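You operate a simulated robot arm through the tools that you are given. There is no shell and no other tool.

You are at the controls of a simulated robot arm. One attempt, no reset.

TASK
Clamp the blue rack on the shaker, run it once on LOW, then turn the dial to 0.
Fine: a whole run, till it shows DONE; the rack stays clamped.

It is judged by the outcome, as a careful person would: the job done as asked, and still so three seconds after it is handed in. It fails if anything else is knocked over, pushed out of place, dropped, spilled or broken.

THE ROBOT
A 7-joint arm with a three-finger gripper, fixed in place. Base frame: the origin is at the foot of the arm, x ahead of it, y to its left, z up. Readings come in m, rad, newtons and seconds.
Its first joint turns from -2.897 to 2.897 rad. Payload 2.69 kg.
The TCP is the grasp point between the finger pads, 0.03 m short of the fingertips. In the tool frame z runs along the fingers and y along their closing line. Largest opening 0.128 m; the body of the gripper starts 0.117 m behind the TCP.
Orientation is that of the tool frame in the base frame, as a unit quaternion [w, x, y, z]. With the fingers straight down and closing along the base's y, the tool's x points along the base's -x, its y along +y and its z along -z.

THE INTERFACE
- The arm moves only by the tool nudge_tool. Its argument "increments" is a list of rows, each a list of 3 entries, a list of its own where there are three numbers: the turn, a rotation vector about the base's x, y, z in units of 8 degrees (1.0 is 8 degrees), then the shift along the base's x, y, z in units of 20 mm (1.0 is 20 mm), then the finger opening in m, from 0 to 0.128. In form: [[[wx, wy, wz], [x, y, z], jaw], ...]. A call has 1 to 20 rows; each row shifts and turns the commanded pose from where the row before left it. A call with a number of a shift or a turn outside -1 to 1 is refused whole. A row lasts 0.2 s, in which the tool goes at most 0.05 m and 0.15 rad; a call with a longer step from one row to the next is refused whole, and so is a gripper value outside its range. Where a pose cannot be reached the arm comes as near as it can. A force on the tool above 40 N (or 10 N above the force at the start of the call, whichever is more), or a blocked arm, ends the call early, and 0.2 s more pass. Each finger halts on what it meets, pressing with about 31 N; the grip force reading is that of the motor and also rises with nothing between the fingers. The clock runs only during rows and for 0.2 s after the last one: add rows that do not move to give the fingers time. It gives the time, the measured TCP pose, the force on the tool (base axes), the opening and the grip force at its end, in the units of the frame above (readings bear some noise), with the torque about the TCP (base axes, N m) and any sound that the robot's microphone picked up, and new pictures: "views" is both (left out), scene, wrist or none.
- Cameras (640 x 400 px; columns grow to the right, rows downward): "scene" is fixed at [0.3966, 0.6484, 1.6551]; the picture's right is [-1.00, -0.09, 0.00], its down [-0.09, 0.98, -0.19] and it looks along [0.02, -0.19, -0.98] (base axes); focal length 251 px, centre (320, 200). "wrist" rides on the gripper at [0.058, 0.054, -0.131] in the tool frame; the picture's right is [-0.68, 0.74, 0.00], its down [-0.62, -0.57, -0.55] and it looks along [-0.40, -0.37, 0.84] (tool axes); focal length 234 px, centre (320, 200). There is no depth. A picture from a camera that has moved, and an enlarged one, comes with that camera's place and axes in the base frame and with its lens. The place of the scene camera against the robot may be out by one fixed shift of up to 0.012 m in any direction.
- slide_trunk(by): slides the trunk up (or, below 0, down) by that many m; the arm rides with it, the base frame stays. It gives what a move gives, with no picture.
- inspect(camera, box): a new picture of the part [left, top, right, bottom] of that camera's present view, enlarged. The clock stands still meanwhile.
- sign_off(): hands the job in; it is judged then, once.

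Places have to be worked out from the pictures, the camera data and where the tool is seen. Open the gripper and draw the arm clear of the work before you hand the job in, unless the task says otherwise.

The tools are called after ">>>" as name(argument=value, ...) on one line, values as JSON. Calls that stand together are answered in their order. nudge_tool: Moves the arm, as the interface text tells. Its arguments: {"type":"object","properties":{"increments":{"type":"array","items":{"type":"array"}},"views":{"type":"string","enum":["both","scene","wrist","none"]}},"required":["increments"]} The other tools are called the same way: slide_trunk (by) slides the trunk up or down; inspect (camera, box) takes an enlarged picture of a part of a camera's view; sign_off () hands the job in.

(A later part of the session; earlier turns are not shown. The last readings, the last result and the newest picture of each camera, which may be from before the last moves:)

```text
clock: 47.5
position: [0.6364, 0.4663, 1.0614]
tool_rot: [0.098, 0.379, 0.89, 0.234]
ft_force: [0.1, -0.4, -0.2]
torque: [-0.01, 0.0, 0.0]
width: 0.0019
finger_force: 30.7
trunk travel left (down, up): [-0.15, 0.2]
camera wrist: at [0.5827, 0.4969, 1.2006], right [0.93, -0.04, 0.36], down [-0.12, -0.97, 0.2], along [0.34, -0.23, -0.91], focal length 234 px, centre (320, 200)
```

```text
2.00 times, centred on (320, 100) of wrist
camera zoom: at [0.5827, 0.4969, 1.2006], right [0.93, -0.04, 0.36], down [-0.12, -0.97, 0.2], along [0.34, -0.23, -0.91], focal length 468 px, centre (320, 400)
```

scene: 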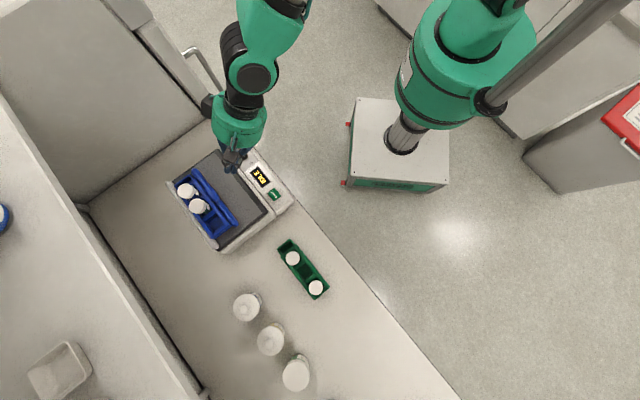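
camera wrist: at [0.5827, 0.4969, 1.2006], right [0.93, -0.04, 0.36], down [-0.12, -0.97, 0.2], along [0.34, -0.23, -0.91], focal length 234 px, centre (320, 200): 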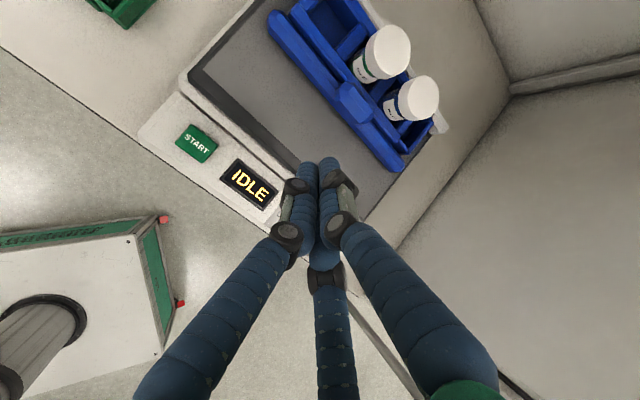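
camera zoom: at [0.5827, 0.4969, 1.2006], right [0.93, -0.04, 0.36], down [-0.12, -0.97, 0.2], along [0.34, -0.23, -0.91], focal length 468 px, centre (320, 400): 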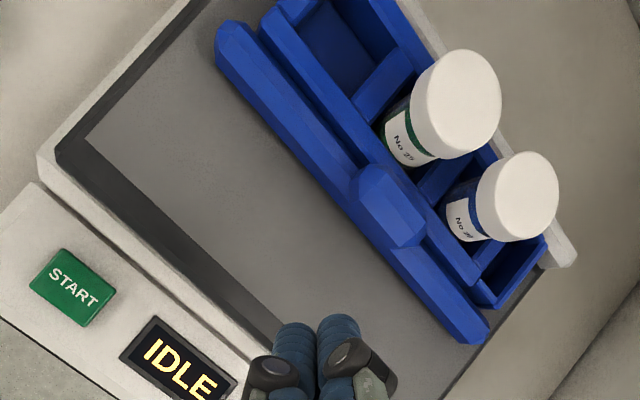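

The bar stayed against the rack. I enlarge both contact lines to check there's no gap.

>>> inspect(camera="scene", box=[185, 165, 255, 225])

>>> inspect(camera="scene", box=[165, 155, 225, 205])

>>> inspect(camera="scene", box=[205, 205, 255, 255])

```text
6.67 times, centred on (220, 195) of scene
camera zoom: at [0.3966, 0.6484, 1.6551], right [-1.0, -0.09, 0.0], down [-0.09, 0.98, -0.19], along [0.02, -0.19, -0.98], focal length 1674 px, centre (987, 233)
```

zoom: 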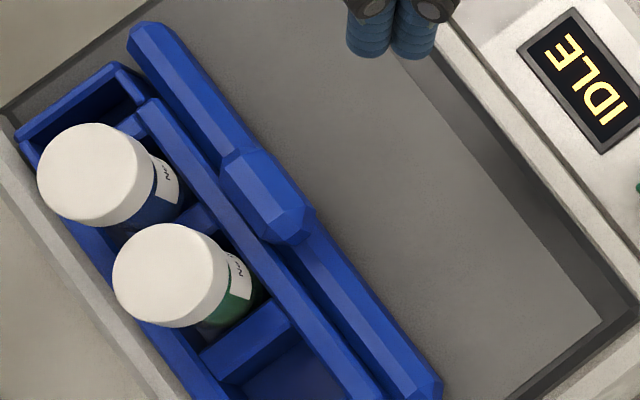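

```text
8.00 times, centred on (195, 180) of scene
camera zoom: at [0.3966, 0.6484, 1.6551], right [-1.0, -0.09, 0.0], down [-0.09, 0.98, -0.19], along [0.02, -0.19, -0.98], focal length 2009 px, centre (1320, 360)
```

zoom: 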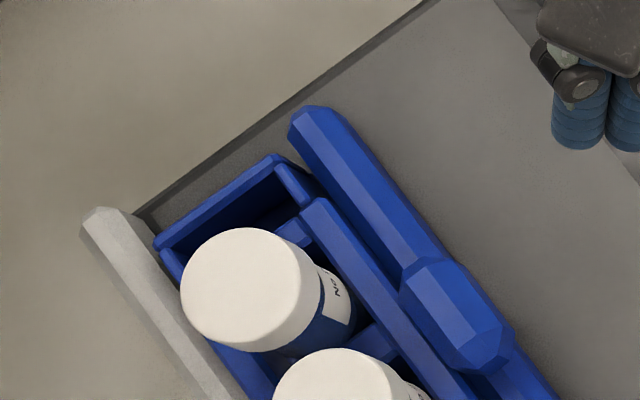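

```text
8.00 times, centred on (230, 230) of scene
camera zoom: at [0.3966, 0.6484, 1.6551], right [-1.0, -0.09, 0.0], down [-0.09, 0.98, -0.19], along [0.02, -0.19, -0.98], focal length 2009 px, centre (1040, -40)
```

zoom: 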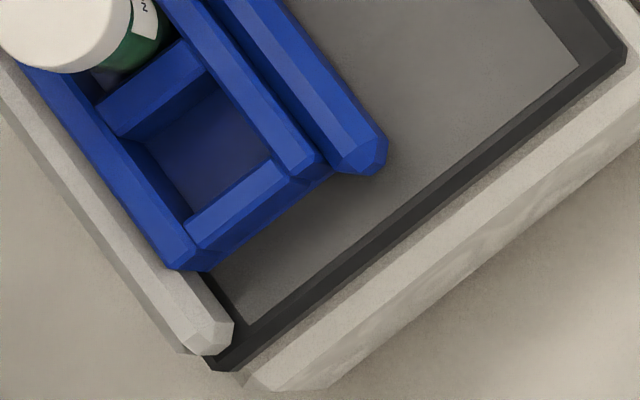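

The rack is snug between bar and rail with no gaps on either side. Next is the dial: I straighten the tool, open slightly, yaw −37.5° (so no finger points at the platform frame), and move high above the knob at about (0.663, 0.394) to measure it precisely.

>>> nudge_tool(increments=[[[-0.52, 0.54, 0], [0, 0, 0.5], 0.0], [[-0.52, 0.54, 0], [0, 0, 0.5], 0.03], [[-0.52, 0.54, 0], [0.2, -0.5, 0], 0.06], [[-0.52, 0.54, 0], [0.2, -0.5, 0], 0.08], [[-0.52, 0.54, 0], [0.2, -0.5, 0], 0.08], [[0, 0, -0.94], [0.2, -0.6, 0], 0.08], [[0, 0, -0.94], [0.2, -0.6, 0], 0.08], [[0, 0, -0.94], [0.2, -0.6, 0], 0.08], [[0, 0, -0.94], [0.16, -0.4, 0], 0.08], [[0, 0, -0.93], [0, 0, 0], 0.08], [[0, 0, 0], [0, 0, 0], 0.08]], views="both")

>>> inspect(camera="wrist", box=[240, 60, 420, 200])

```text
clock: 49.9
position: [0.6649, 0.3931, 1.0813]
tool_rot: [-0.005, 0.667, 0.745, -0.003]
ft_force: [0.3, -0.8, 0.1]
torque: [0.02, 0.04, 0.01]
width: 0.0801
finger_force: 0.0
trunk travel left (down, up): [-0.15, 0.2]
camera wrist: at [0.7118, 0.4563, 1.2102], right [0.81, -0.59, -0.01], down [-0.49, -0.68, 0.55], along [-0.33, -0.44, -0.83], focal length 234 px, centre (320, 200)
```

scene: 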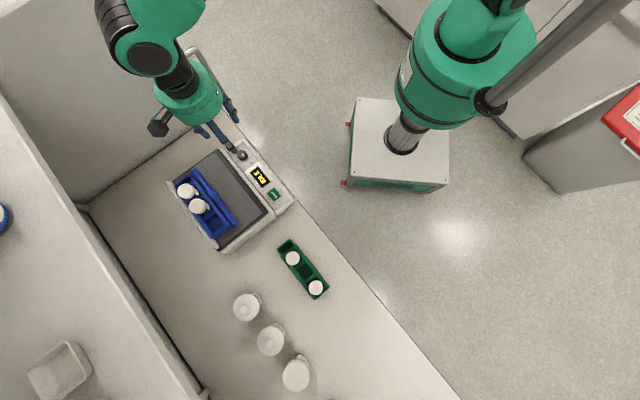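
wrist: 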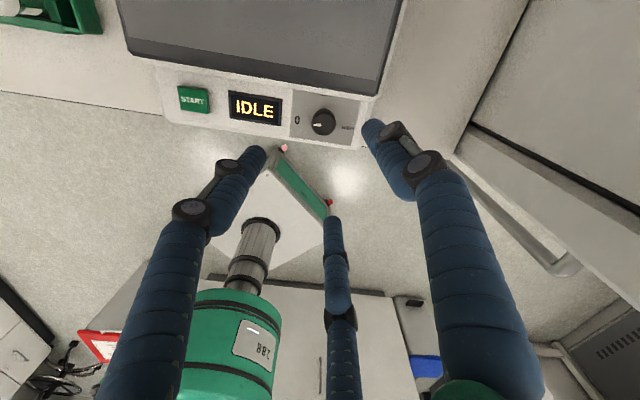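

```text
2.86 times, centred on (330, 130) of wrist
camera zoom: at [0.7118, 0.4563, 1.2102], right [0.81, -0.59, -0.01], down [-0.49, -0.68, 0.55], along [-0.33, -0.44, -0.83], focal length 669 px, centre (291, 400)
```

zoom: 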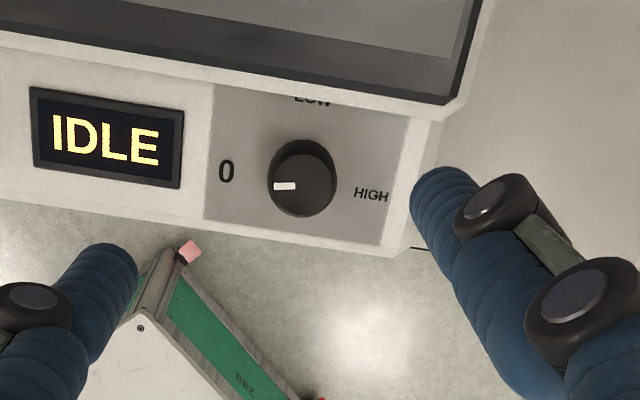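

The knob is very clear: pointer at 0, top centre ≈ (0.666, 0.3895, 0.919), radius ≈ 13.5 mm, about 40 mm from the platform frame. I turn the tool back to yaw 0 (so a −90° twist stays in the proven range and fingers clear the frame at both ends), correct a small tilt, and lower partway.

>>> nudge_tool(increments=[[[-0.016, -0.082, 0.9], [0.055, -0.155, 0], 0.07], [[0, 0, 0.95], [0, 0, 0], 0.06], [[0, 0, 0.95], [0, 0, 0], 0.05], [[0, 0, 0.95], [0, 0, 0], 0.05], [[0, 0, 0.95], [0, 0, 0], 0.05], [[0, 0, 0.95], [0, 0, 0], 0.05], [[0, 0, 0.95], [0, 0, 0], 0.05], [[0, 0, 0.95], [0, 0, 0], 0.05], [[0, 0, 0.95], [0, 0, -0.5], 0.05], [[0, 0, 0.95], [0, 0, -0.8], 0.05], [[0, 0, 0.95], [0, 0, -0.8], 0.05], [[0, 0, 0], [0, 0, -0.8], 0.05], [[0, 0, 0], [0, 0, 0], 0.05]], views="both")

>>> inspect(camera="wrist", box=[250, 60, 410, 220])

>>> inspect(camera="scene", box=[200, 120, 300, 200])

```text
clock: 52.7
position: [0.6651, 0.391, 1.0231]
tool_rot: [0.001, 0.003, 1.0, 0.002]
ft_force: [-0.3, -0.1, -0.7]
torque: [-0.02, 0.0, 0.0]
width: 0.0497
finger_force: 0.1
trunk travel left (down, up): [-0.15, 0.2]
camera wrist: at [0.6064, 0.4443, 1.1526], right [0.68, 0.73, 0.0], down [0.61, -0.57, 0.55], along [0.4, -0.37, -0.84], focal length 234 px, centre (320, 200)
```

scene: 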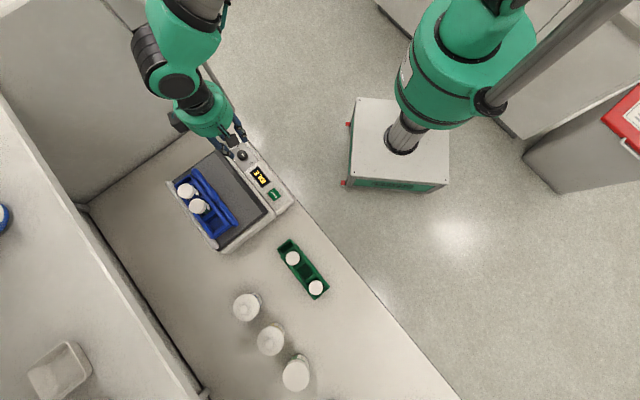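
wrist: 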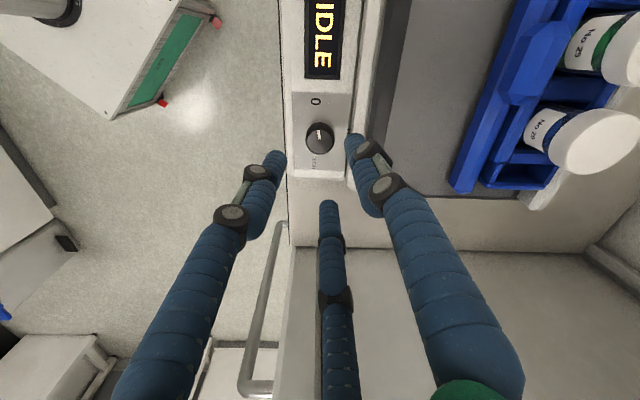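

```text
2.50 times, centred on (330, 140) of wrist
camera zoom: at [0.6064, 0.4443, 1.1526], right [0.68, 0.73, 0.0], down [0.61, -0.57, 0.55], along [0.4, -0.37, -0.84], focal length 585 px, centre (295, 350)
```

zoom: 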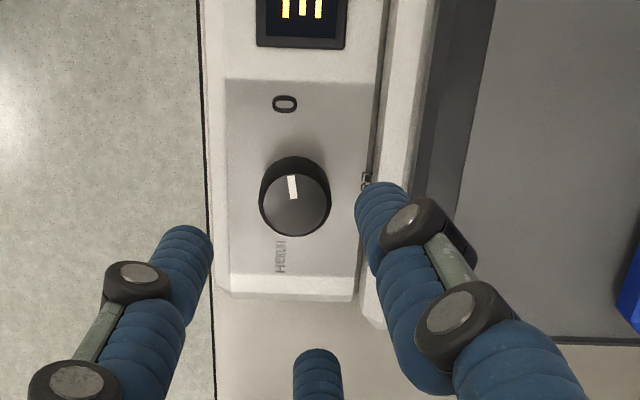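

```text
5.00 times, centred on (250, 160) of scene
camera zoom: at [0.3966, 0.6484, 1.6551], right [-1.0, -0.09, 0.0], down [-0.09, 0.98, -0.19], along [0.02, -0.19, -0.98], focal length 1256 px, centre (670, 400)
```

zoom: 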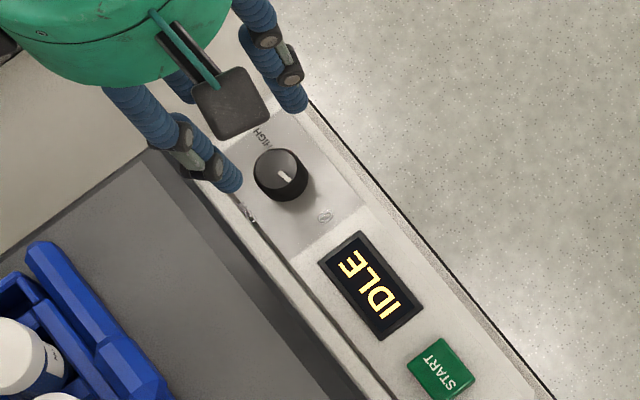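

Knob centre is confirmed at (0.666, 0.3905) and the tool is within 2 mm of it. I lower with a 44 mm opening to z≈0.96 and check.

>>> nudge_tool(increments=[[[0, 0, 0], [0.075, 0.005, -0.5], 0.044], [[0, 0, 0], [0, 0, -0.9], 0.044], [[0, 0, 0], [0, 0, -0.9], 0.044], [[0, 0, 0], [0, 0, -0.8], 0.044], [[0, 0, 0], [0, 0, 0], 0.044]], views="both")

>>> inspect(camera="wrist", box=[250, 100, 410, 260])

>>> inspect(camera="scene", box=[210, 130, 290, 190])

```text
clock: 53.9
position: [0.6661, 0.3898, 0.9599]
tool_rot: [0.001, 0.002, 1.0, 0.001]
ft_force: [-0.3, -0.4, 0.3]
torque: [-0.01, 0.0, 0.01]
width: 0.044
finger_force: 0.1
trunk travel left (down, up): [-0.15, 0.2]
camera wrist: at [0.6069, 0.4434, 1.0898], right [0.68, 0.73, 0.0], down [0.61, -0.57, 0.55], along [0.4, -0.37, -0.84], focal length 234 px, centre (320, 200)
```

scene: 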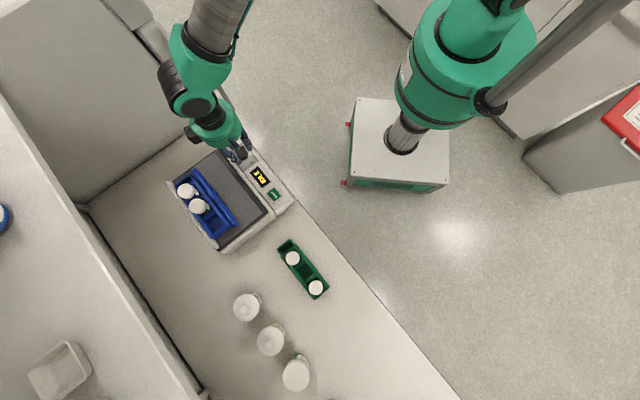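
wrist: 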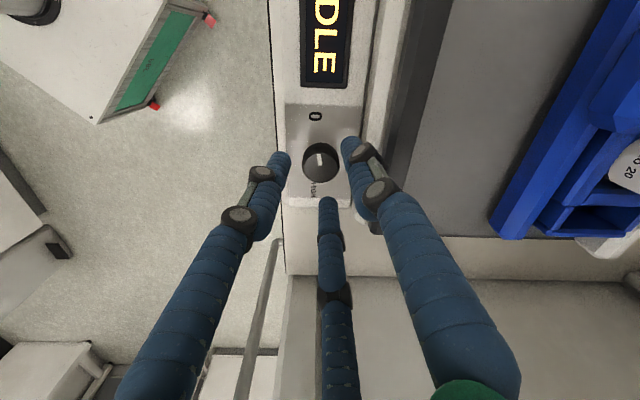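

```text
2.50 times, centred on (330, 180) of wrist
camera zoom: at [0.6069, 0.4434, 1.0898], right [0.68, 0.73, 0.0], down [0.61, -0.57, 0.55], along [0.4, -0.37, -0.84], focal length 585 px, centre (295, 250)
```

zoom: 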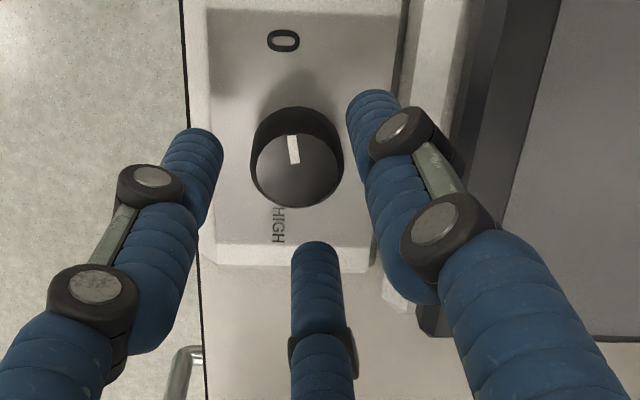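

```text
6.67 times, centred on (250, 160) of scene
camera zoom: at [0.3966, 0.6484, 1.6551], right [-1.0, -0.09, 0.0], down [-0.09, 0.98, -0.19], along [0.02, -0.19, -0.98], focal length 1674 px, centre (787, 467)
```

zoom: 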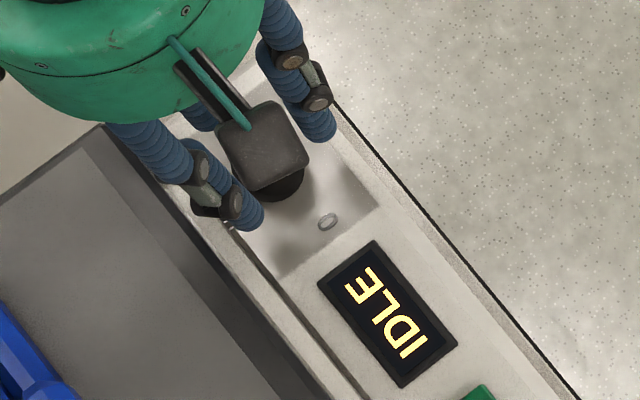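

Knob and tool axes agree within 1 mm. I descend the last 22 mm around the knob.

>>> nudge_tool(increments=[[[0, 0, 0], [0.04, 0, -0.4], 0.044], [[0, 0, 0], [0, 0, -0.4], 0.044], [[0, 0, 0], [0, 0, -0.3], 0.044], [[0, 0, 0], [0, 0, 0], 0.044]], views="wrist")

>>> inspect(camera="wrist", box=[250, 120, 410, 280])

```text
clock: 54.9
position: [0.6662, 0.3901, 0.9372]
tool_rot: [0.001, 0.002, 1.0, 0.0]
ft_force: [0.0, -0.2, -1.1]
torque: [-0.02, -0.02, -0.01]
width: 0.044
finger_force: 0.1
trunk travel left (down, up): [-0.15, 0.2]
camera wrist: at [0.6084, 0.4432, 1.0682], right [0.68, 0.73, 0.0], down [0.61, -0.57, 0.55], along [0.4, -0.37, -0.84], focal length 234 px, centre (320, 200)
```

wrist: 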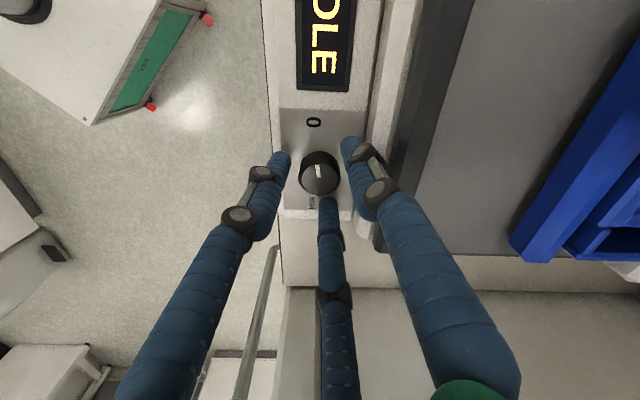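

```text
2.50 times, centred on (330, 200) of wrist
camera zoom: at [0.6084, 0.4432, 1.0682], right [0.68, 0.73, 0.0], down [0.61, -0.57, 0.55], along [0.4, -0.37, -0.84], focal length 585 px, centre (295, 200)
```

zoom: 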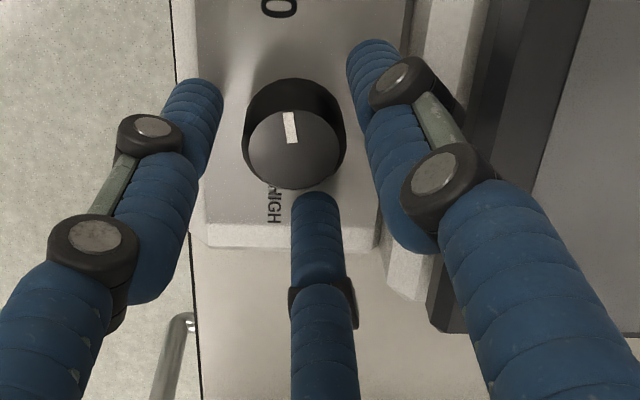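

The three fingertips surround the knob with no contact. I close on it gently.

>>> nudge_tool(increments=[[[0, 0, 0], [0, 0, 0], 0.036], [[0, 0, 0], [0, 0, 0], 0.03], [[0, 0, 0], [0, 0, 0], 0.024], [[0, 0, 0], [0, 0, 0], 0.018], [[0, 0, 0], [0, 0, 0], 0.018]], views="wrist")

>>> inspect(camera="wrist", box=[250, 120, 410, 280])

```text
clock: 56.1
position: [0.6664, 0.3899, 0.9385]
tool_rot: [0.002, 0.003, 1.0, 0.001]
ft_force: [-1.8, 4.0, -0.5]
torque: [0.06, 0.11, -0.09]
width: 0.0297
finger_force: 45.2
trunk travel left (down, up): [-0.15, 0.2]
camera wrist: at [0.6081, 0.4435, 1.0681], right [0.68, 0.73, 0.0], down [0.61, -0.57, 0.55], along [0.4, -0.37, -0.84], focal length 234 px, centre (320, 200)
```

wrist: 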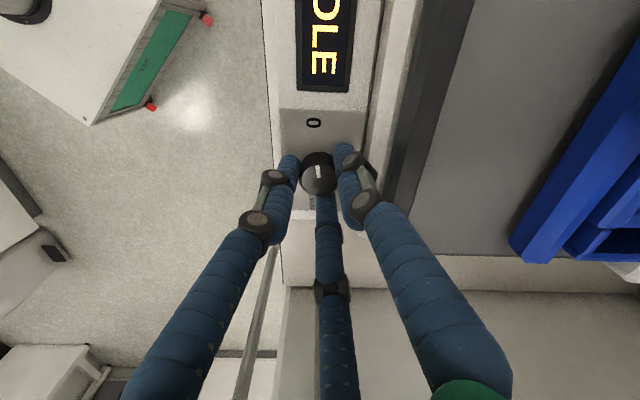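

```text
2.50 times, centred on (330, 200) of wrist
camera zoom: at [0.6081, 0.4435, 1.0681], right [0.68, 0.73, 0.0], down [0.61, -0.57, 0.55], along [0.4, -0.37, -0.84], focal length 585 px, centre (295, 200)
```

zoom: 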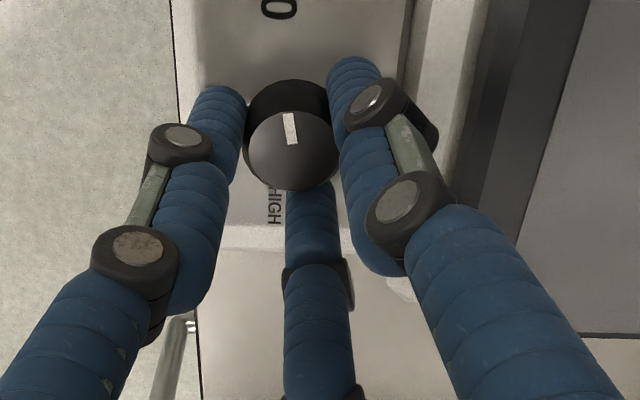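

The knob is gripped (width 29.7 mm). I turn it clockwise, first about 29°, and check that it follows without undue force.

>>> nudge_tool(increments=[[[0, 0, -0.6], [0, 0, 0], 0.018], [[0, 0, -0.8], [0, 0, 0], 0.018], [[0, 0, -0.8], [0, 0, 0], 0.018], [[0, 0, -0.8], [0, 0, 0], 0.018], [[0, 0, -0.6], [0, 0, 0], 0.018]], views="wrist")

>>> inspect(camera="wrist", box=[250, 100, 410, 260])

```text
clock: 57.3
position: [0.6652, 0.3893, 0.9389]
tool_rot: [0.001, 0.252, 0.968, 0.0]
ft_force: [-9.2, 0.2, -0.3]
torque: [-0.01, 0.4, 0.02]
width: 0.0294
finger_force: 44.9
trunk travel left (down, up): [-0.15, 0.2]
camera wrist: at [0.6412, 0.4649, 1.0681], right [0.95, 0.31, 0.0], down [0.26, -0.79, 0.55], along [0.17, -0.52, -0.84], focal length 234 px, centre (320, 200)
```

wrist: 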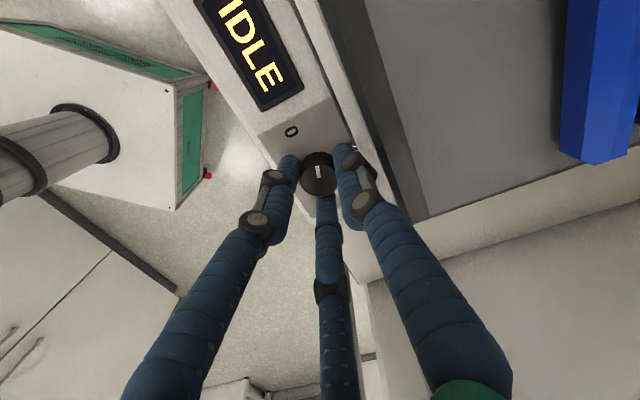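

```text
2.50 times, centred on (330, 180) of wrist
camera zoom: at [0.6412, 0.4649, 1.0681], right [0.95, 0.31, 0.0], down [0.26, -0.79, 0.55], along [0.17, -0.52, -0.84], focal length 585 px, centre (295, 250)
```

zoom: 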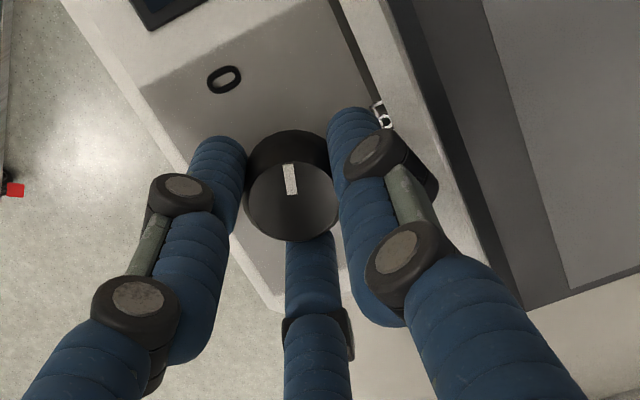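

The knob turns with the hand (pointer fixed relative to the fingers). A 9 N side load shows a small centring error, so I shift the command 2 mm in −x and continue turning.

>>> nudge_tool(increments=[[[0, 0, -0.6], [-0.1, 0, 0], 0.018], [[0, 0, -0.8], [0, 0, 0], 0.018], [[0, 0, -0.8], [0, 0, 0], 0.018], [[0, 0, -0.8], [0, 0, 0], 0.018], [[0, 0, -0.8], [0, 0, 0], 0.018]], views="wrist")

>>> inspect(camera="wrist", box=[250, 100, 410, 260])

```text
clock: 58.5
position: [0.6654, 0.3909, 0.9373]
tool_rot: [0.001, 0.497, 0.868, 0.0]
ft_force: [8.3, -3.0, -4.8]
torque: [-0.14, -0.22, -0.01]
width: 0.0291
finger_force: 45.1
trunk travel left (down, up): [-0.15, 0.2]
camera wrist: at [0.6822, 0.4675, 1.0681], right [0.98, -0.21, 0.0], down [-0.18, -0.82, 0.55], along [-0.11, -0.54, -0.84], focal length 234 px, centre (320, 200)
```

wrist: 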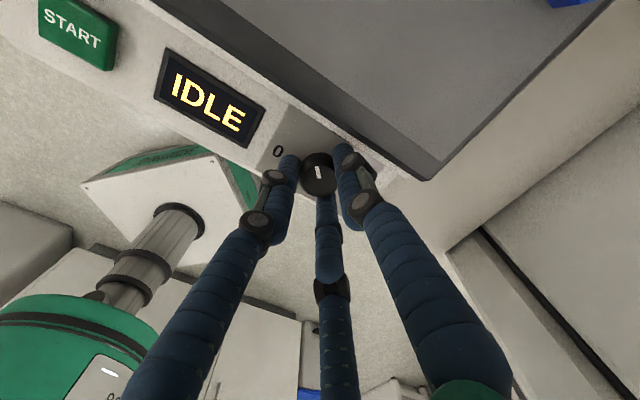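

```text
2.50 times, centred on (330, 180) of wrist
camera zoom: at [0.6822, 0.4675, 1.0681], right [0.98, -0.21, 0.0], down [-0.18, -0.82, 0.55], along [-0.11, -0.54, -0.84], focal length 585 px, centre (295, 250)
```

zoom: 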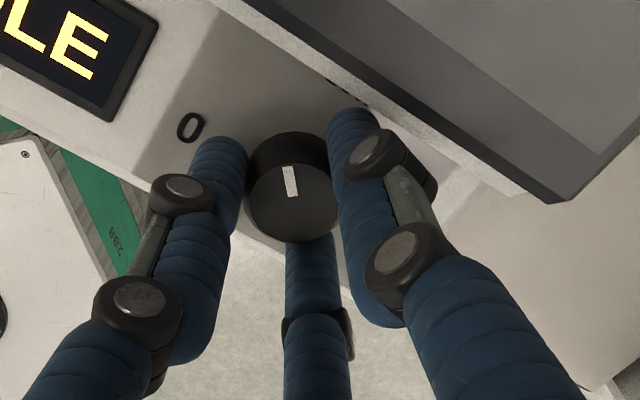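

About 59° turned so far and the knob still follows. I recentre slightly and finish the remaining 31°.

>>> nudge_tool(increments=[[[0, 0, -0.8], [0.06, 0, 0], 0.018], [[0, 0, -0.8], [0, 0, 0], 0.018], [[0, 0, -0.8], [0, 0, 0], 0.018], [[0, 0, -0.8], [0, 0, 0], 0.018], [[0, 0, -0.65], [0, 0, 0], 0.018], [[0, 0, 0], [0, 0, 0], 0.018]], views="wrist")

>>> inspect(camera="wrist", box=[250, 100, 410, 260])

```text
clock: 59.9
position: [0.667, 0.3907, 0.9376]
tool_rot: [0.0, 0.71, 0.704, -0.001]
ft_force: [-2.5, 5.8, -5.8]
torque: [0.3, 0.05, -0.02]
width: 0.0289
finger_force: 44.4
trunk travel left (down, up): [-0.15, 0.2]
camera wrist: at [0.7198, 0.4484, 1.068], right [0.73, -0.68, 0.0], down [-0.57, -0.61, 0.55], along [-0.37, -0.4, -0.84], focal length 234 px, centre (320, 200)
```

wrist: 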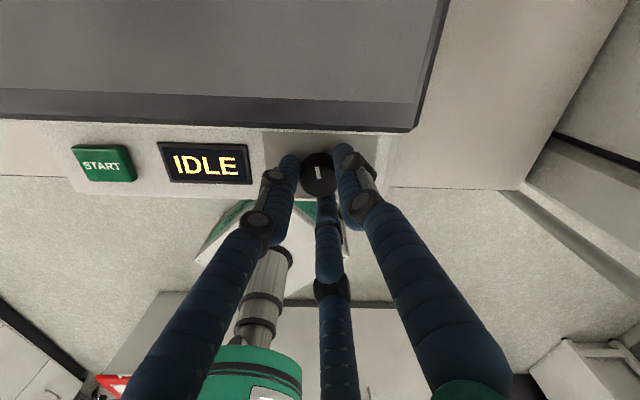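

```text
2.50 times, centred on (330, 180) of wrist
camera zoom: at [0.7198, 0.4484, 1.068], right [0.73, -0.68, 0.0], down [-0.57, -0.61, 0.55], along [-0.37, -0.4, -0.84], focal length 585 px, centre (295, 250)
```

zoom: 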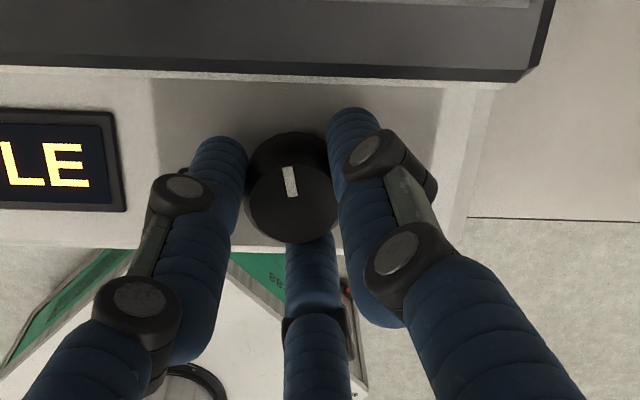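

The knob is turned a quarter with the pointer now facing the platform side (LOW). I release by opening to 44 mm, then lift straight up.

>>> nudge_tool(increments=[[[0, 0, 0], [0, 0, 0], 0.034], [[0, 0, 0], [0, 0, 0], 0.044], [[0, 0, 0], [0, 0, 0], 0.044], [[0, 0, 0], [0, 0, 0.5], 0.044], [[0, 0, 0], [0, 0, 0.9], 0.044], [[0, 0, 0], [0, 0, 0.9], 0.05], [[0, 0, 0], [0, 0, 0.9], 0.06], [[0, 0, 0], [0, 0, 0.9], 0.06], [[0, 0, 0], [0, 0, 0.9], 0.06], [[0, 0, 0], [0, 0, 0], 0.06]], views="both")

>>> inspect(camera="wrist", box=[240, 40, 400, 170])

>>> inspect(camera="scene", box=[210, 130, 290, 190])

```text
clock: 62.1
position: [0.6653, 0.3908, 1.04]
tool_rot: [0.002, 0.709, 0.705, 0.0]
ft_force: [0.1, -0.1, 0.2]
torque: [0.01, -0.04, 0.02]
width: 0.0602
finger_force: 0.1
trunk travel left (down, up): [-0.15, 0.2]
camera wrist: at [0.7189, 0.4483, 1.1695], right [0.73, -0.68, 0.0], down [-0.57, -0.61, 0.55], along [-0.37, -0.4, -0.84], focal length 234 px, centre (320, 200)
```

scene: 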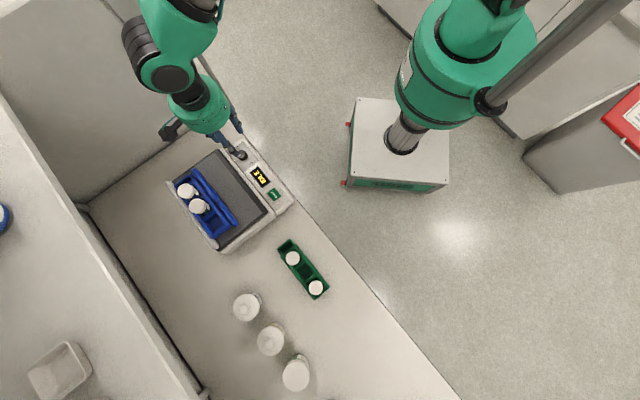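
wrist: 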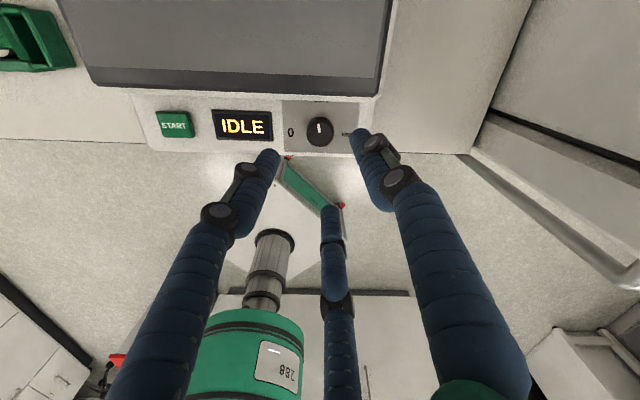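

```text
3.08 times, centred on (320, 105) of wrist
camera zoom: at [0.7189, 0.4483, 1.1695], right [0.73, -0.68, 0.0], down [-0.57, -0.61, 0.55], along [-0.37, -0.4, -0.84], focal length 720 px, centre (320, 492)
```

zoom: 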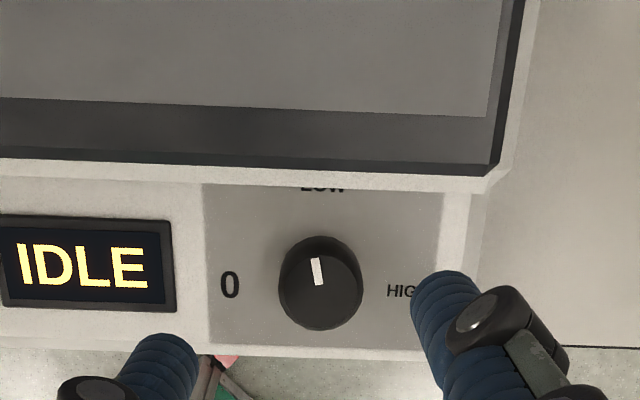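

```text
6.67 times, centred on (250, 160) of scene
camera zoom: at [0.3966, 0.6484, 1.6551], right [-1.0, -0.09, 0.0], down [-0.09, 0.98, -0.19], along [0.02, -0.19, -0.98], focal length 1674 px, centre (787, 467)
```

zoom: 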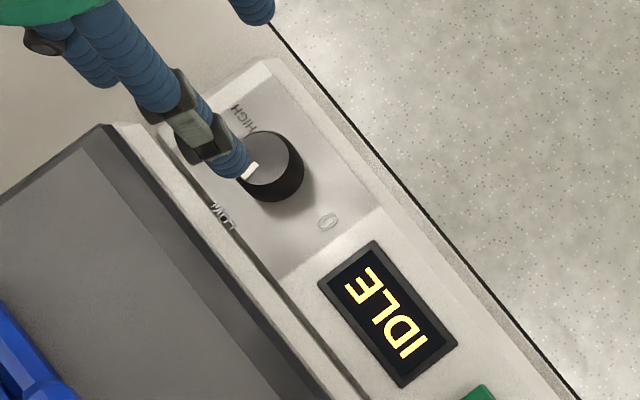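

The labels, projected onto the panel, sit about 100° apart (0 at azimuth ≈143°, LOW ≈46°, HIGH ≈−55°), so a 90° turn may be about 10° short of LOW. I zoom in on the pointer to measure exactly.

>>> inspect(camera="wrist", box=[285, 85, 365, 155])

>>> inspect(camera="scene", box=[222, 138, 286, 178])

```text
5.71 times, centred on (325, 120) of wrist
camera zoom: at [0.7189, 0.4483, 1.1695], right [0.73, -0.68, 0.0], down [-0.57, -0.61, 0.55], along [-0.37, -0.4, -0.84], focal length 1338 px, centre (291, 657)
```

zoom: 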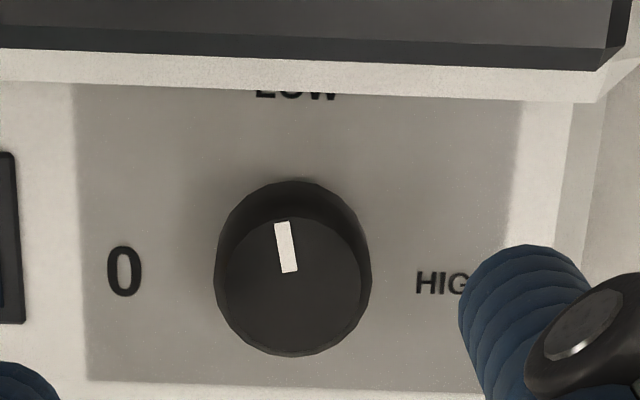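

```text
10.00 times, centred on (254, 158) of scene
camera zoom: at [0.3966, 0.6484, 1.6551], right [-1.0, -0.09, 0.0], down [-0.09, 0.98, -0.19], along [0.02, -0.19, -0.98], focal length 2511 px, centre (980, 620)
```

zoom: 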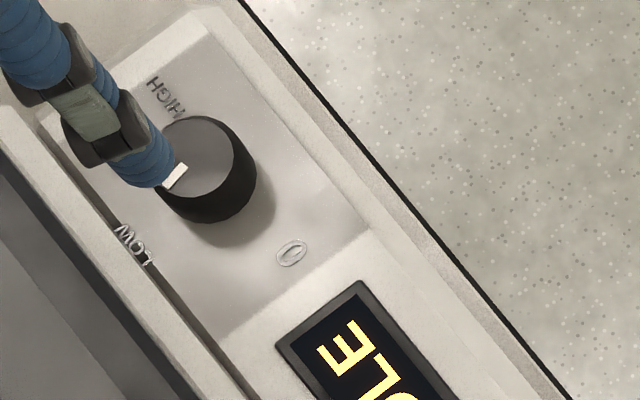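

The pointer's azimuth is ≈54–55° while LOW is at ≈44–46°, so it needs about 10° more. I go back down around the knob, grip it and turn a further 10.5°.

>>> nudge_tool(increments=[[[0, 0, 0], [0.06, 0, -0.9], 0.044], [[0, 0, 0], [0, 0, -0.9], 0.044], [[0, 0, 0], [0, 0, -0.9], 0.044], [[0, 0, 0], [0, 0, -0.9], 0.044], [[0, 0, 0], [0, 0, -0.8], 0.044], [[0, 0, 0], [0, 0, -0.7], 0.044], [[0, 0, 0], [0, 0, 0], 0.044]], views="wrist")

>>> inspect(camera="wrist", box=[250, 100, 410, 260])

```text
clock: 63.7
position: [0.667, 0.3884, 0.9352]
tool_rot: [0.001, 0.71, 0.705, -0.001]
ft_force: [-0.3, -0.6, 0.0]
torque: [0.0, 0.03, -0.01]
width: 0.0438
finger_force: 0.1
trunk travel left (down, up): [-0.15, 0.2]
camera wrist: at [0.7209, 0.4468, 1.065], right [0.73, -0.68, 0.0], down [-0.57, -0.61, 0.55], along [-0.37, -0.4, -0.84], focal length 234 px, centre (320, 200)
```

wrist: 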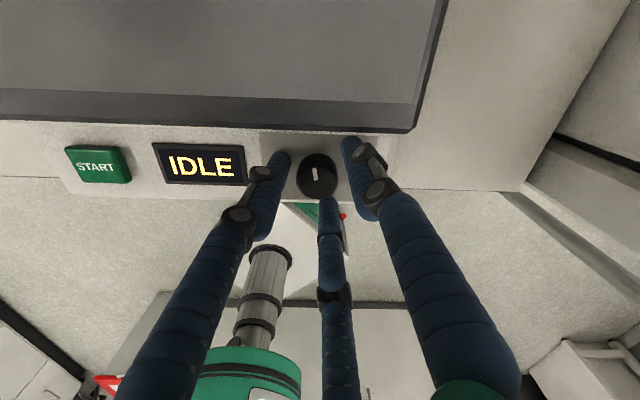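

```text
2.50 times, centred on (330, 180) of wrist
camera zoom: at [0.7209, 0.4468, 1.065], right [0.73, -0.68, 0.0], down [-0.57, -0.61, 0.55], along [-0.37, -0.4, -0.84], focal length 585 px, centre (295, 250)
```

zoom: 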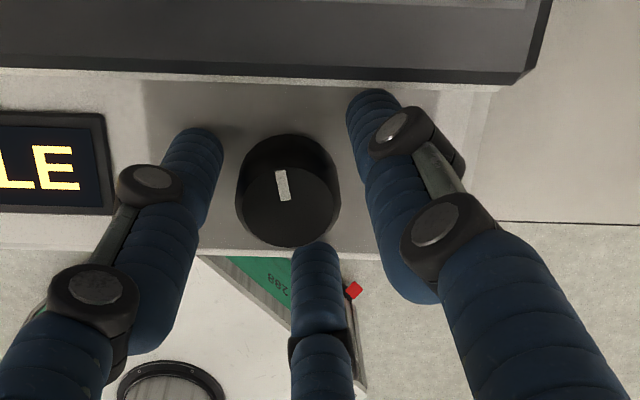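

Well centred. I grip the knob and turn the extra 10.5°.

>>> nudge_tool(increments=[[[0, 0, 0], [0, 0.05, 0.05], 0.036], [[0, 0, 0], [0, 0, 0], 0.028], [[0, 0, 0], [0, 0, 0], 0.018], [[0, 0, 0], [0, 0, 0], 0.018], [[0, 0, -0.4], [0, 0, 0], 0.018], [[0, 0, -0.46], [0, 0, 0], 0.018], [[0, 0, -0.46], [0, 0, 0], 0.018], [[0, 0, 0], [0, 0, 0], 0.018]], views="wrist")

>>> inspect(camera="wrist", box=[250, 100, 410, 260])

```text
clock: 65.5
position: [0.6675, 0.3893, 0.9362]
tool_rot: [0.001, 0.771, 0.637, -0.001]
ft_force: [-10.2, -8.3, -8.7]
torque: [-0.19, 0.2, 0.02]
width: 0.03
finger_force: 9.3
trunk travel left (down, up): [-0.15, 0.2]
camera wrist: at [0.7303, 0.4378, 1.0659], right [0.6, -0.8, 0.0], down [-0.67, -0.5, 0.55], along [-0.44, -0.33, -0.83], focal length 234 px, centre (320, 200)
```

wrist: 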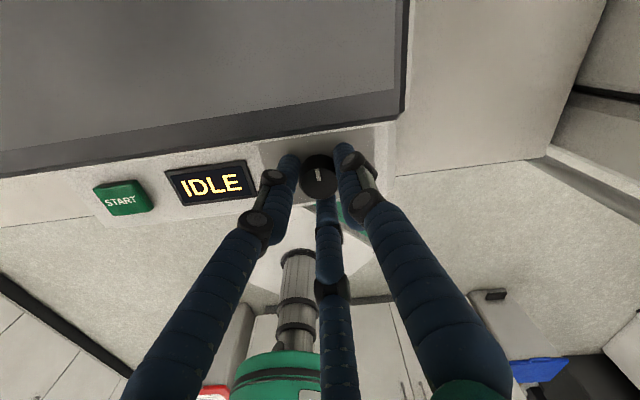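

```text
2.50 times, centred on (330, 180) of wrist
camera zoom: at [0.7303, 0.4378, 1.0659], right [0.6, -0.8, 0.0], down [-0.67, -0.5, 0.55], along [-0.44, -0.33, -0.83], focal length 585 px, centre (295, 250)
```

zoom: 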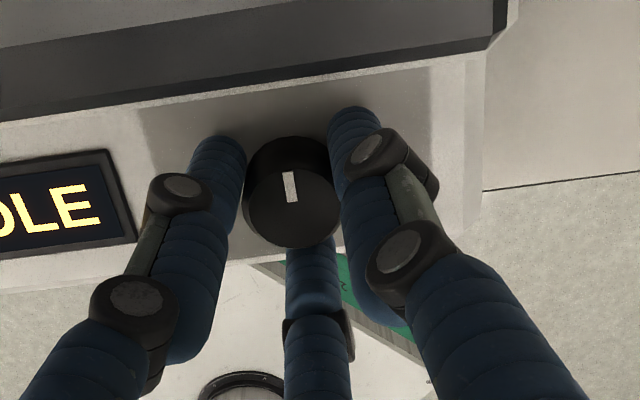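

Turned to tool yaw −101°. I release and lift to re-measure the pointer.

>>> nudge_tool(increments=[[[0, 0, 0], [0, 0, 0], 0.034], [[0, 0, 0], [0, 0, 0], 0.044], [[0, 0, 0], [0, 0, 0], 0.044], [[0, 0, 0], [0, 0, 0.5], 0.044], [[0, 0, 0], [0, 0, 0.9], 0.044], [[0, 0, 0], [0, 0, 0.9], 0.05], [[0, 0, 0], [0, 0, 0.9], 0.06], [[0, 0, 0], [0, 0, 0.9], 0.06], [[0, 0, 0], [0, 0, 0.9], 0.06], [[0, 0, 0], [0, 0, 0], 0.06]], views="both")

>>> inspect(camera="wrist", box=[275, 75, 375, 155])

>>> inspect(camera="scene", box=[222, 138, 286, 178])

```text
clock: 67.7
position: [0.6674, 0.3901, 1.038]
tool_rot: [0.001, 0.772, 0.636, 0.0]
ft_force: [-0.3, 0.2, -0.9]
torque: [0.01, 0.01, 0.0]
width: 0.06
finger_force: 0.0
trunk travel left (down, up): [-0.15, 0.2]
camera wrist: at [0.7299, 0.4371, 1.1679], right [0.6, -0.8, 0.0], down [-0.67, -0.5, 0.55], along [-0.44, -0.33, -0.84], focal length 234 px, centre (320, 200)
```

scene: 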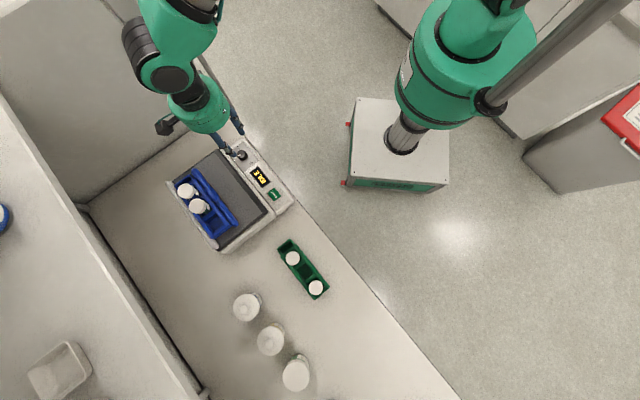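
wrist: 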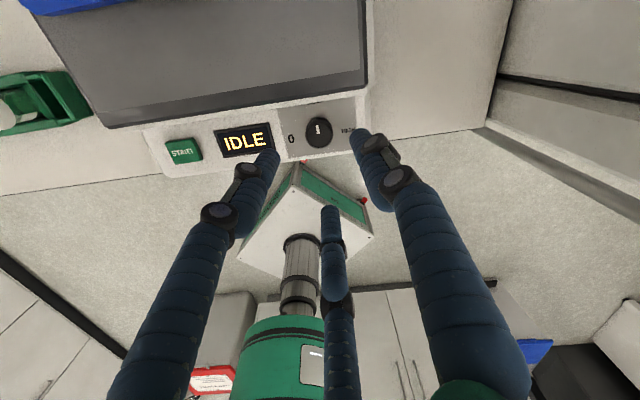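

```text
5.00 times, centred on (325, 115) of wrist
camera zoom: at [0.7299, 0.4371, 1.1679], right [0.6, -0.8, 0.0], down [-0.67, -0.5, 0.55], along [-0.44, -0.33, -0.84], focal length 1171 px, centre (295, 625)
```

zoom: 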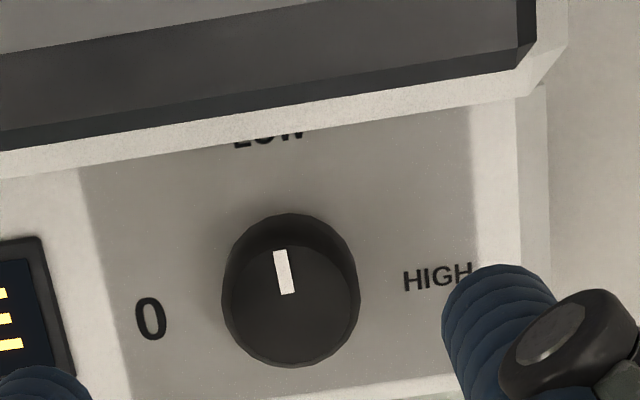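

```text
10.00 times, centred on (254, 158) of scene
camera zoom: at [0.3966, 0.6484, 1.6551], right [-1.0, -0.09, 0.0], down [-0.09, 0.98, -0.19], along [0.02, -0.19, -0.98], focal length 2511 px, centre (980, 620)
```

zoom: 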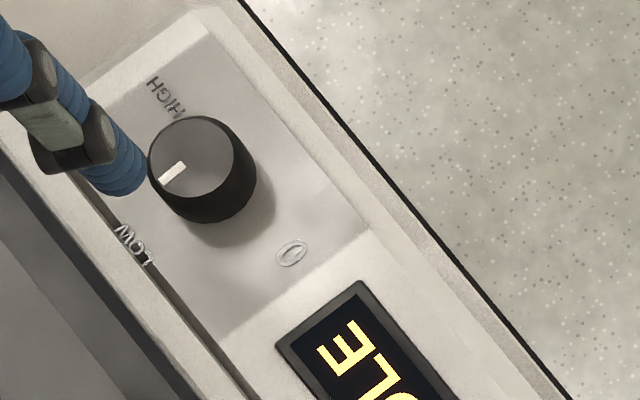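

The pointer now reads ≈43–45°, right on LOW (visually aligned with the label too). Next I move over to the START button, estimated at (0.553, 0.506, 0.905).

>>> nudge_tool(increments=[[[0, 0, 0], [-0.55, 0.58, 0], 0.06], [[0, 0, 0], [-0.7, 0.72, 0], 0.06], [[0, 0, 0], [-0.7, 0.72, 0], 0.06], [[0, 0, 0], [-0.7, 0.72, 0], 0.06], [[0, 0, 0], [-0.7, 0.72, 0], 0.06], [[0, 0, 0], [-0.7, 0.72, 0], 0.06], [[0, 0, 0], [-0.7, 0.72, 0], 0.06], [[0, 0, 0], [-0.7, 0.72, 0], 0.06], [[0, 0, 0], [0, 0, 0], 0.06]], views="both")

>>> inspect(camera="wrist", box=[240, 50, 420, 190])

```text
clock: 69.7
position: [0.5568, 0.5038, 1.0371]
tool_rot: [0.002, 0.771, 0.637, 0.0]
ft_force: [-0.5, -0.3, 0.8]
torque: [-0.03, -0.01, -0.02]
width: 0.0599
finger_force: 0.1
trunk travel left (down, up): [-0.15, 0.2]
camera wrist: at [0.6209, 0.551, 1.1674], right [0.6, -0.8, 0.0], down [-0.67, -0.5, 0.55], along [-0.44, -0.33, -0.84], focal length 234 px, centre (320, 200)
```

scene: 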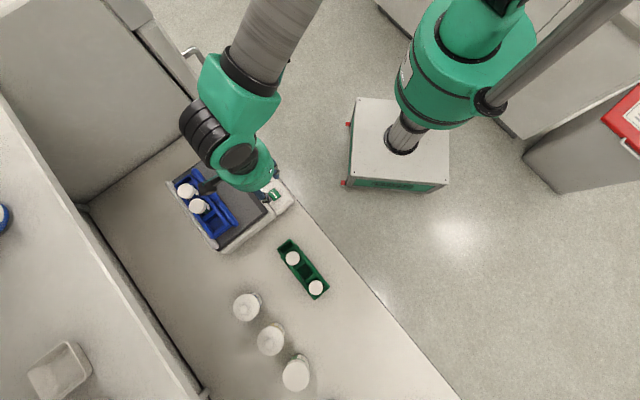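
wrist: 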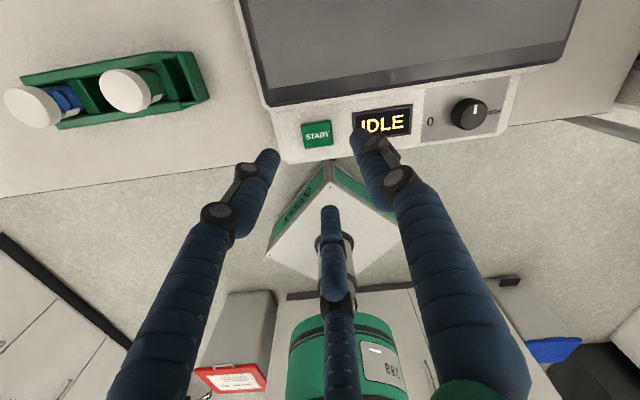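

```text
2.86 times, centred on (330, 120) of wrist
camera zoom: at [0.6209, 0.551, 1.1674], right [0.6, -0.8, 0.0], down [-0.67, -0.5, 0.55], along [-0.44, -0.33, -0.84], focal length 669 px, centre (291, 429)
```

zoom: 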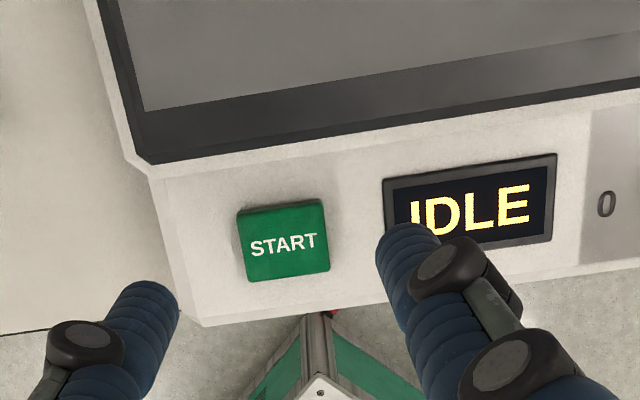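

The START button centre is at ≈(0.554, 0.5055, 0.908), within 3 mm of the tool axis. I close the fingers, centre, and descend to just above the button.

>>> nudge_tool(increments=[[[0, 0, 0], [-0.14, 0.06, 0], 0.02], [[0, 0, 0], [0, 0, 0], 0.0], [[0, 0, 0], [0, 0, -0.9], 0.0], [[0, 0, 0], [0, 0, -0.9], 0.0], [[0, 0, 0], [0, 0, -0.9], 0.0], [[0, 0, 0], [0, 0, -0.9], 0.0], [[0, 0, 0], [0, 0, -0.4], 0.0], [[0, 0, 0], [0, 0, 0], 0.0]], views="both")

>>> inspect(camera="wrist", box=[240, 90, 420, 230])

>>> inspect(camera="scene", box=[240, 160, 310, 220])

```text
clock: 71.5
position: [0.5549, 0.5045, 0.9575]
tool_rot: [0.001, 0.771, 0.636, 0.001]
ft_force: [0.3, 0.2, 0.1]
torque: [-0.01, 0.02, -0.01]
width: 0.002
finger_force: 30.9
trunk travel left (down, up): [-0.15, 0.2]
camera wrist: at [0.6185, 0.5524, 1.0865], right [0.6, -0.8, 0.0], down [-0.67, -0.5, 0.55], along [-0.44, -0.33, -0.84], focal length 234 px, centre (320, 200)
```

scene: 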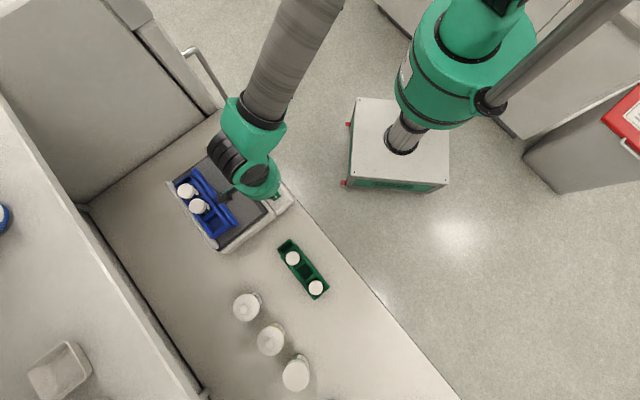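
wrist: 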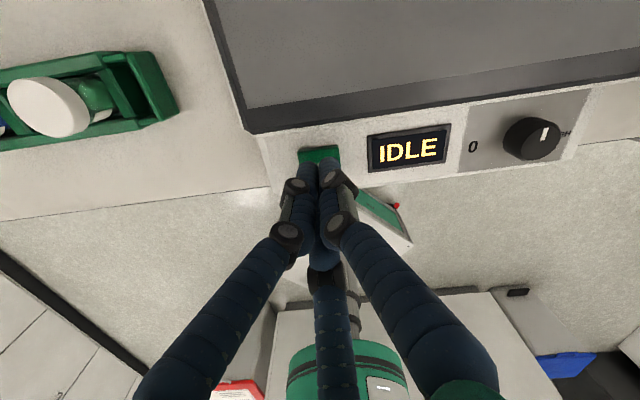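

```text
2.86 times, centred on (330, 160) of wrist
camera zoom: at [0.6185, 0.5524, 1.0865], right [0.6, -0.8, 0.0], down [-0.67, -0.5, 0.55], along [-0.44, -0.33, -0.84], focal length 669 px, centre (291, 314)
```

zoom: 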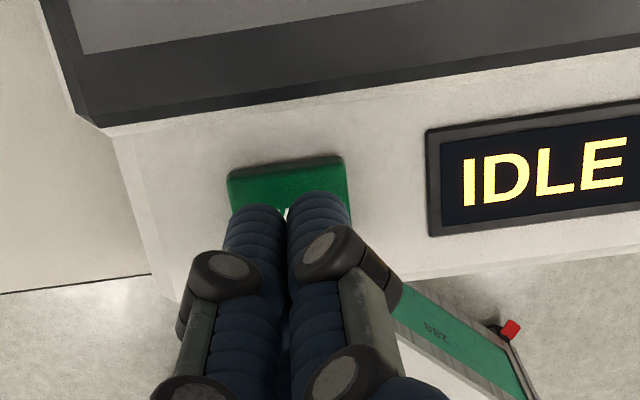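

```text
6.67 times, centred on (275, 190) of scene
camera zoom: at [0.3966, 0.6484, 1.6551], right [-1.0, -0.09, 0.0], down [-0.09, 0.98, -0.19], along [0.02, -0.19, -0.98], focal length 1674 px, centre (620, 267)
```

zoom: 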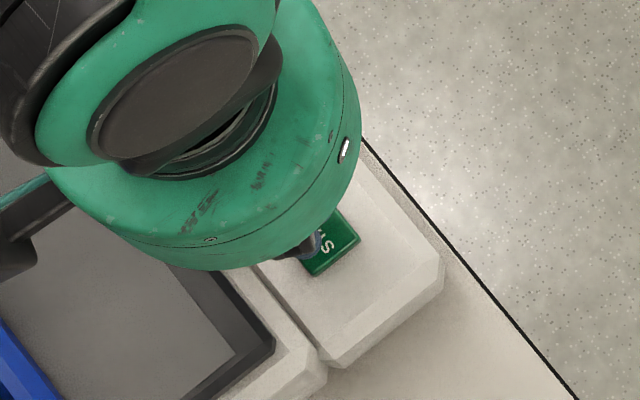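

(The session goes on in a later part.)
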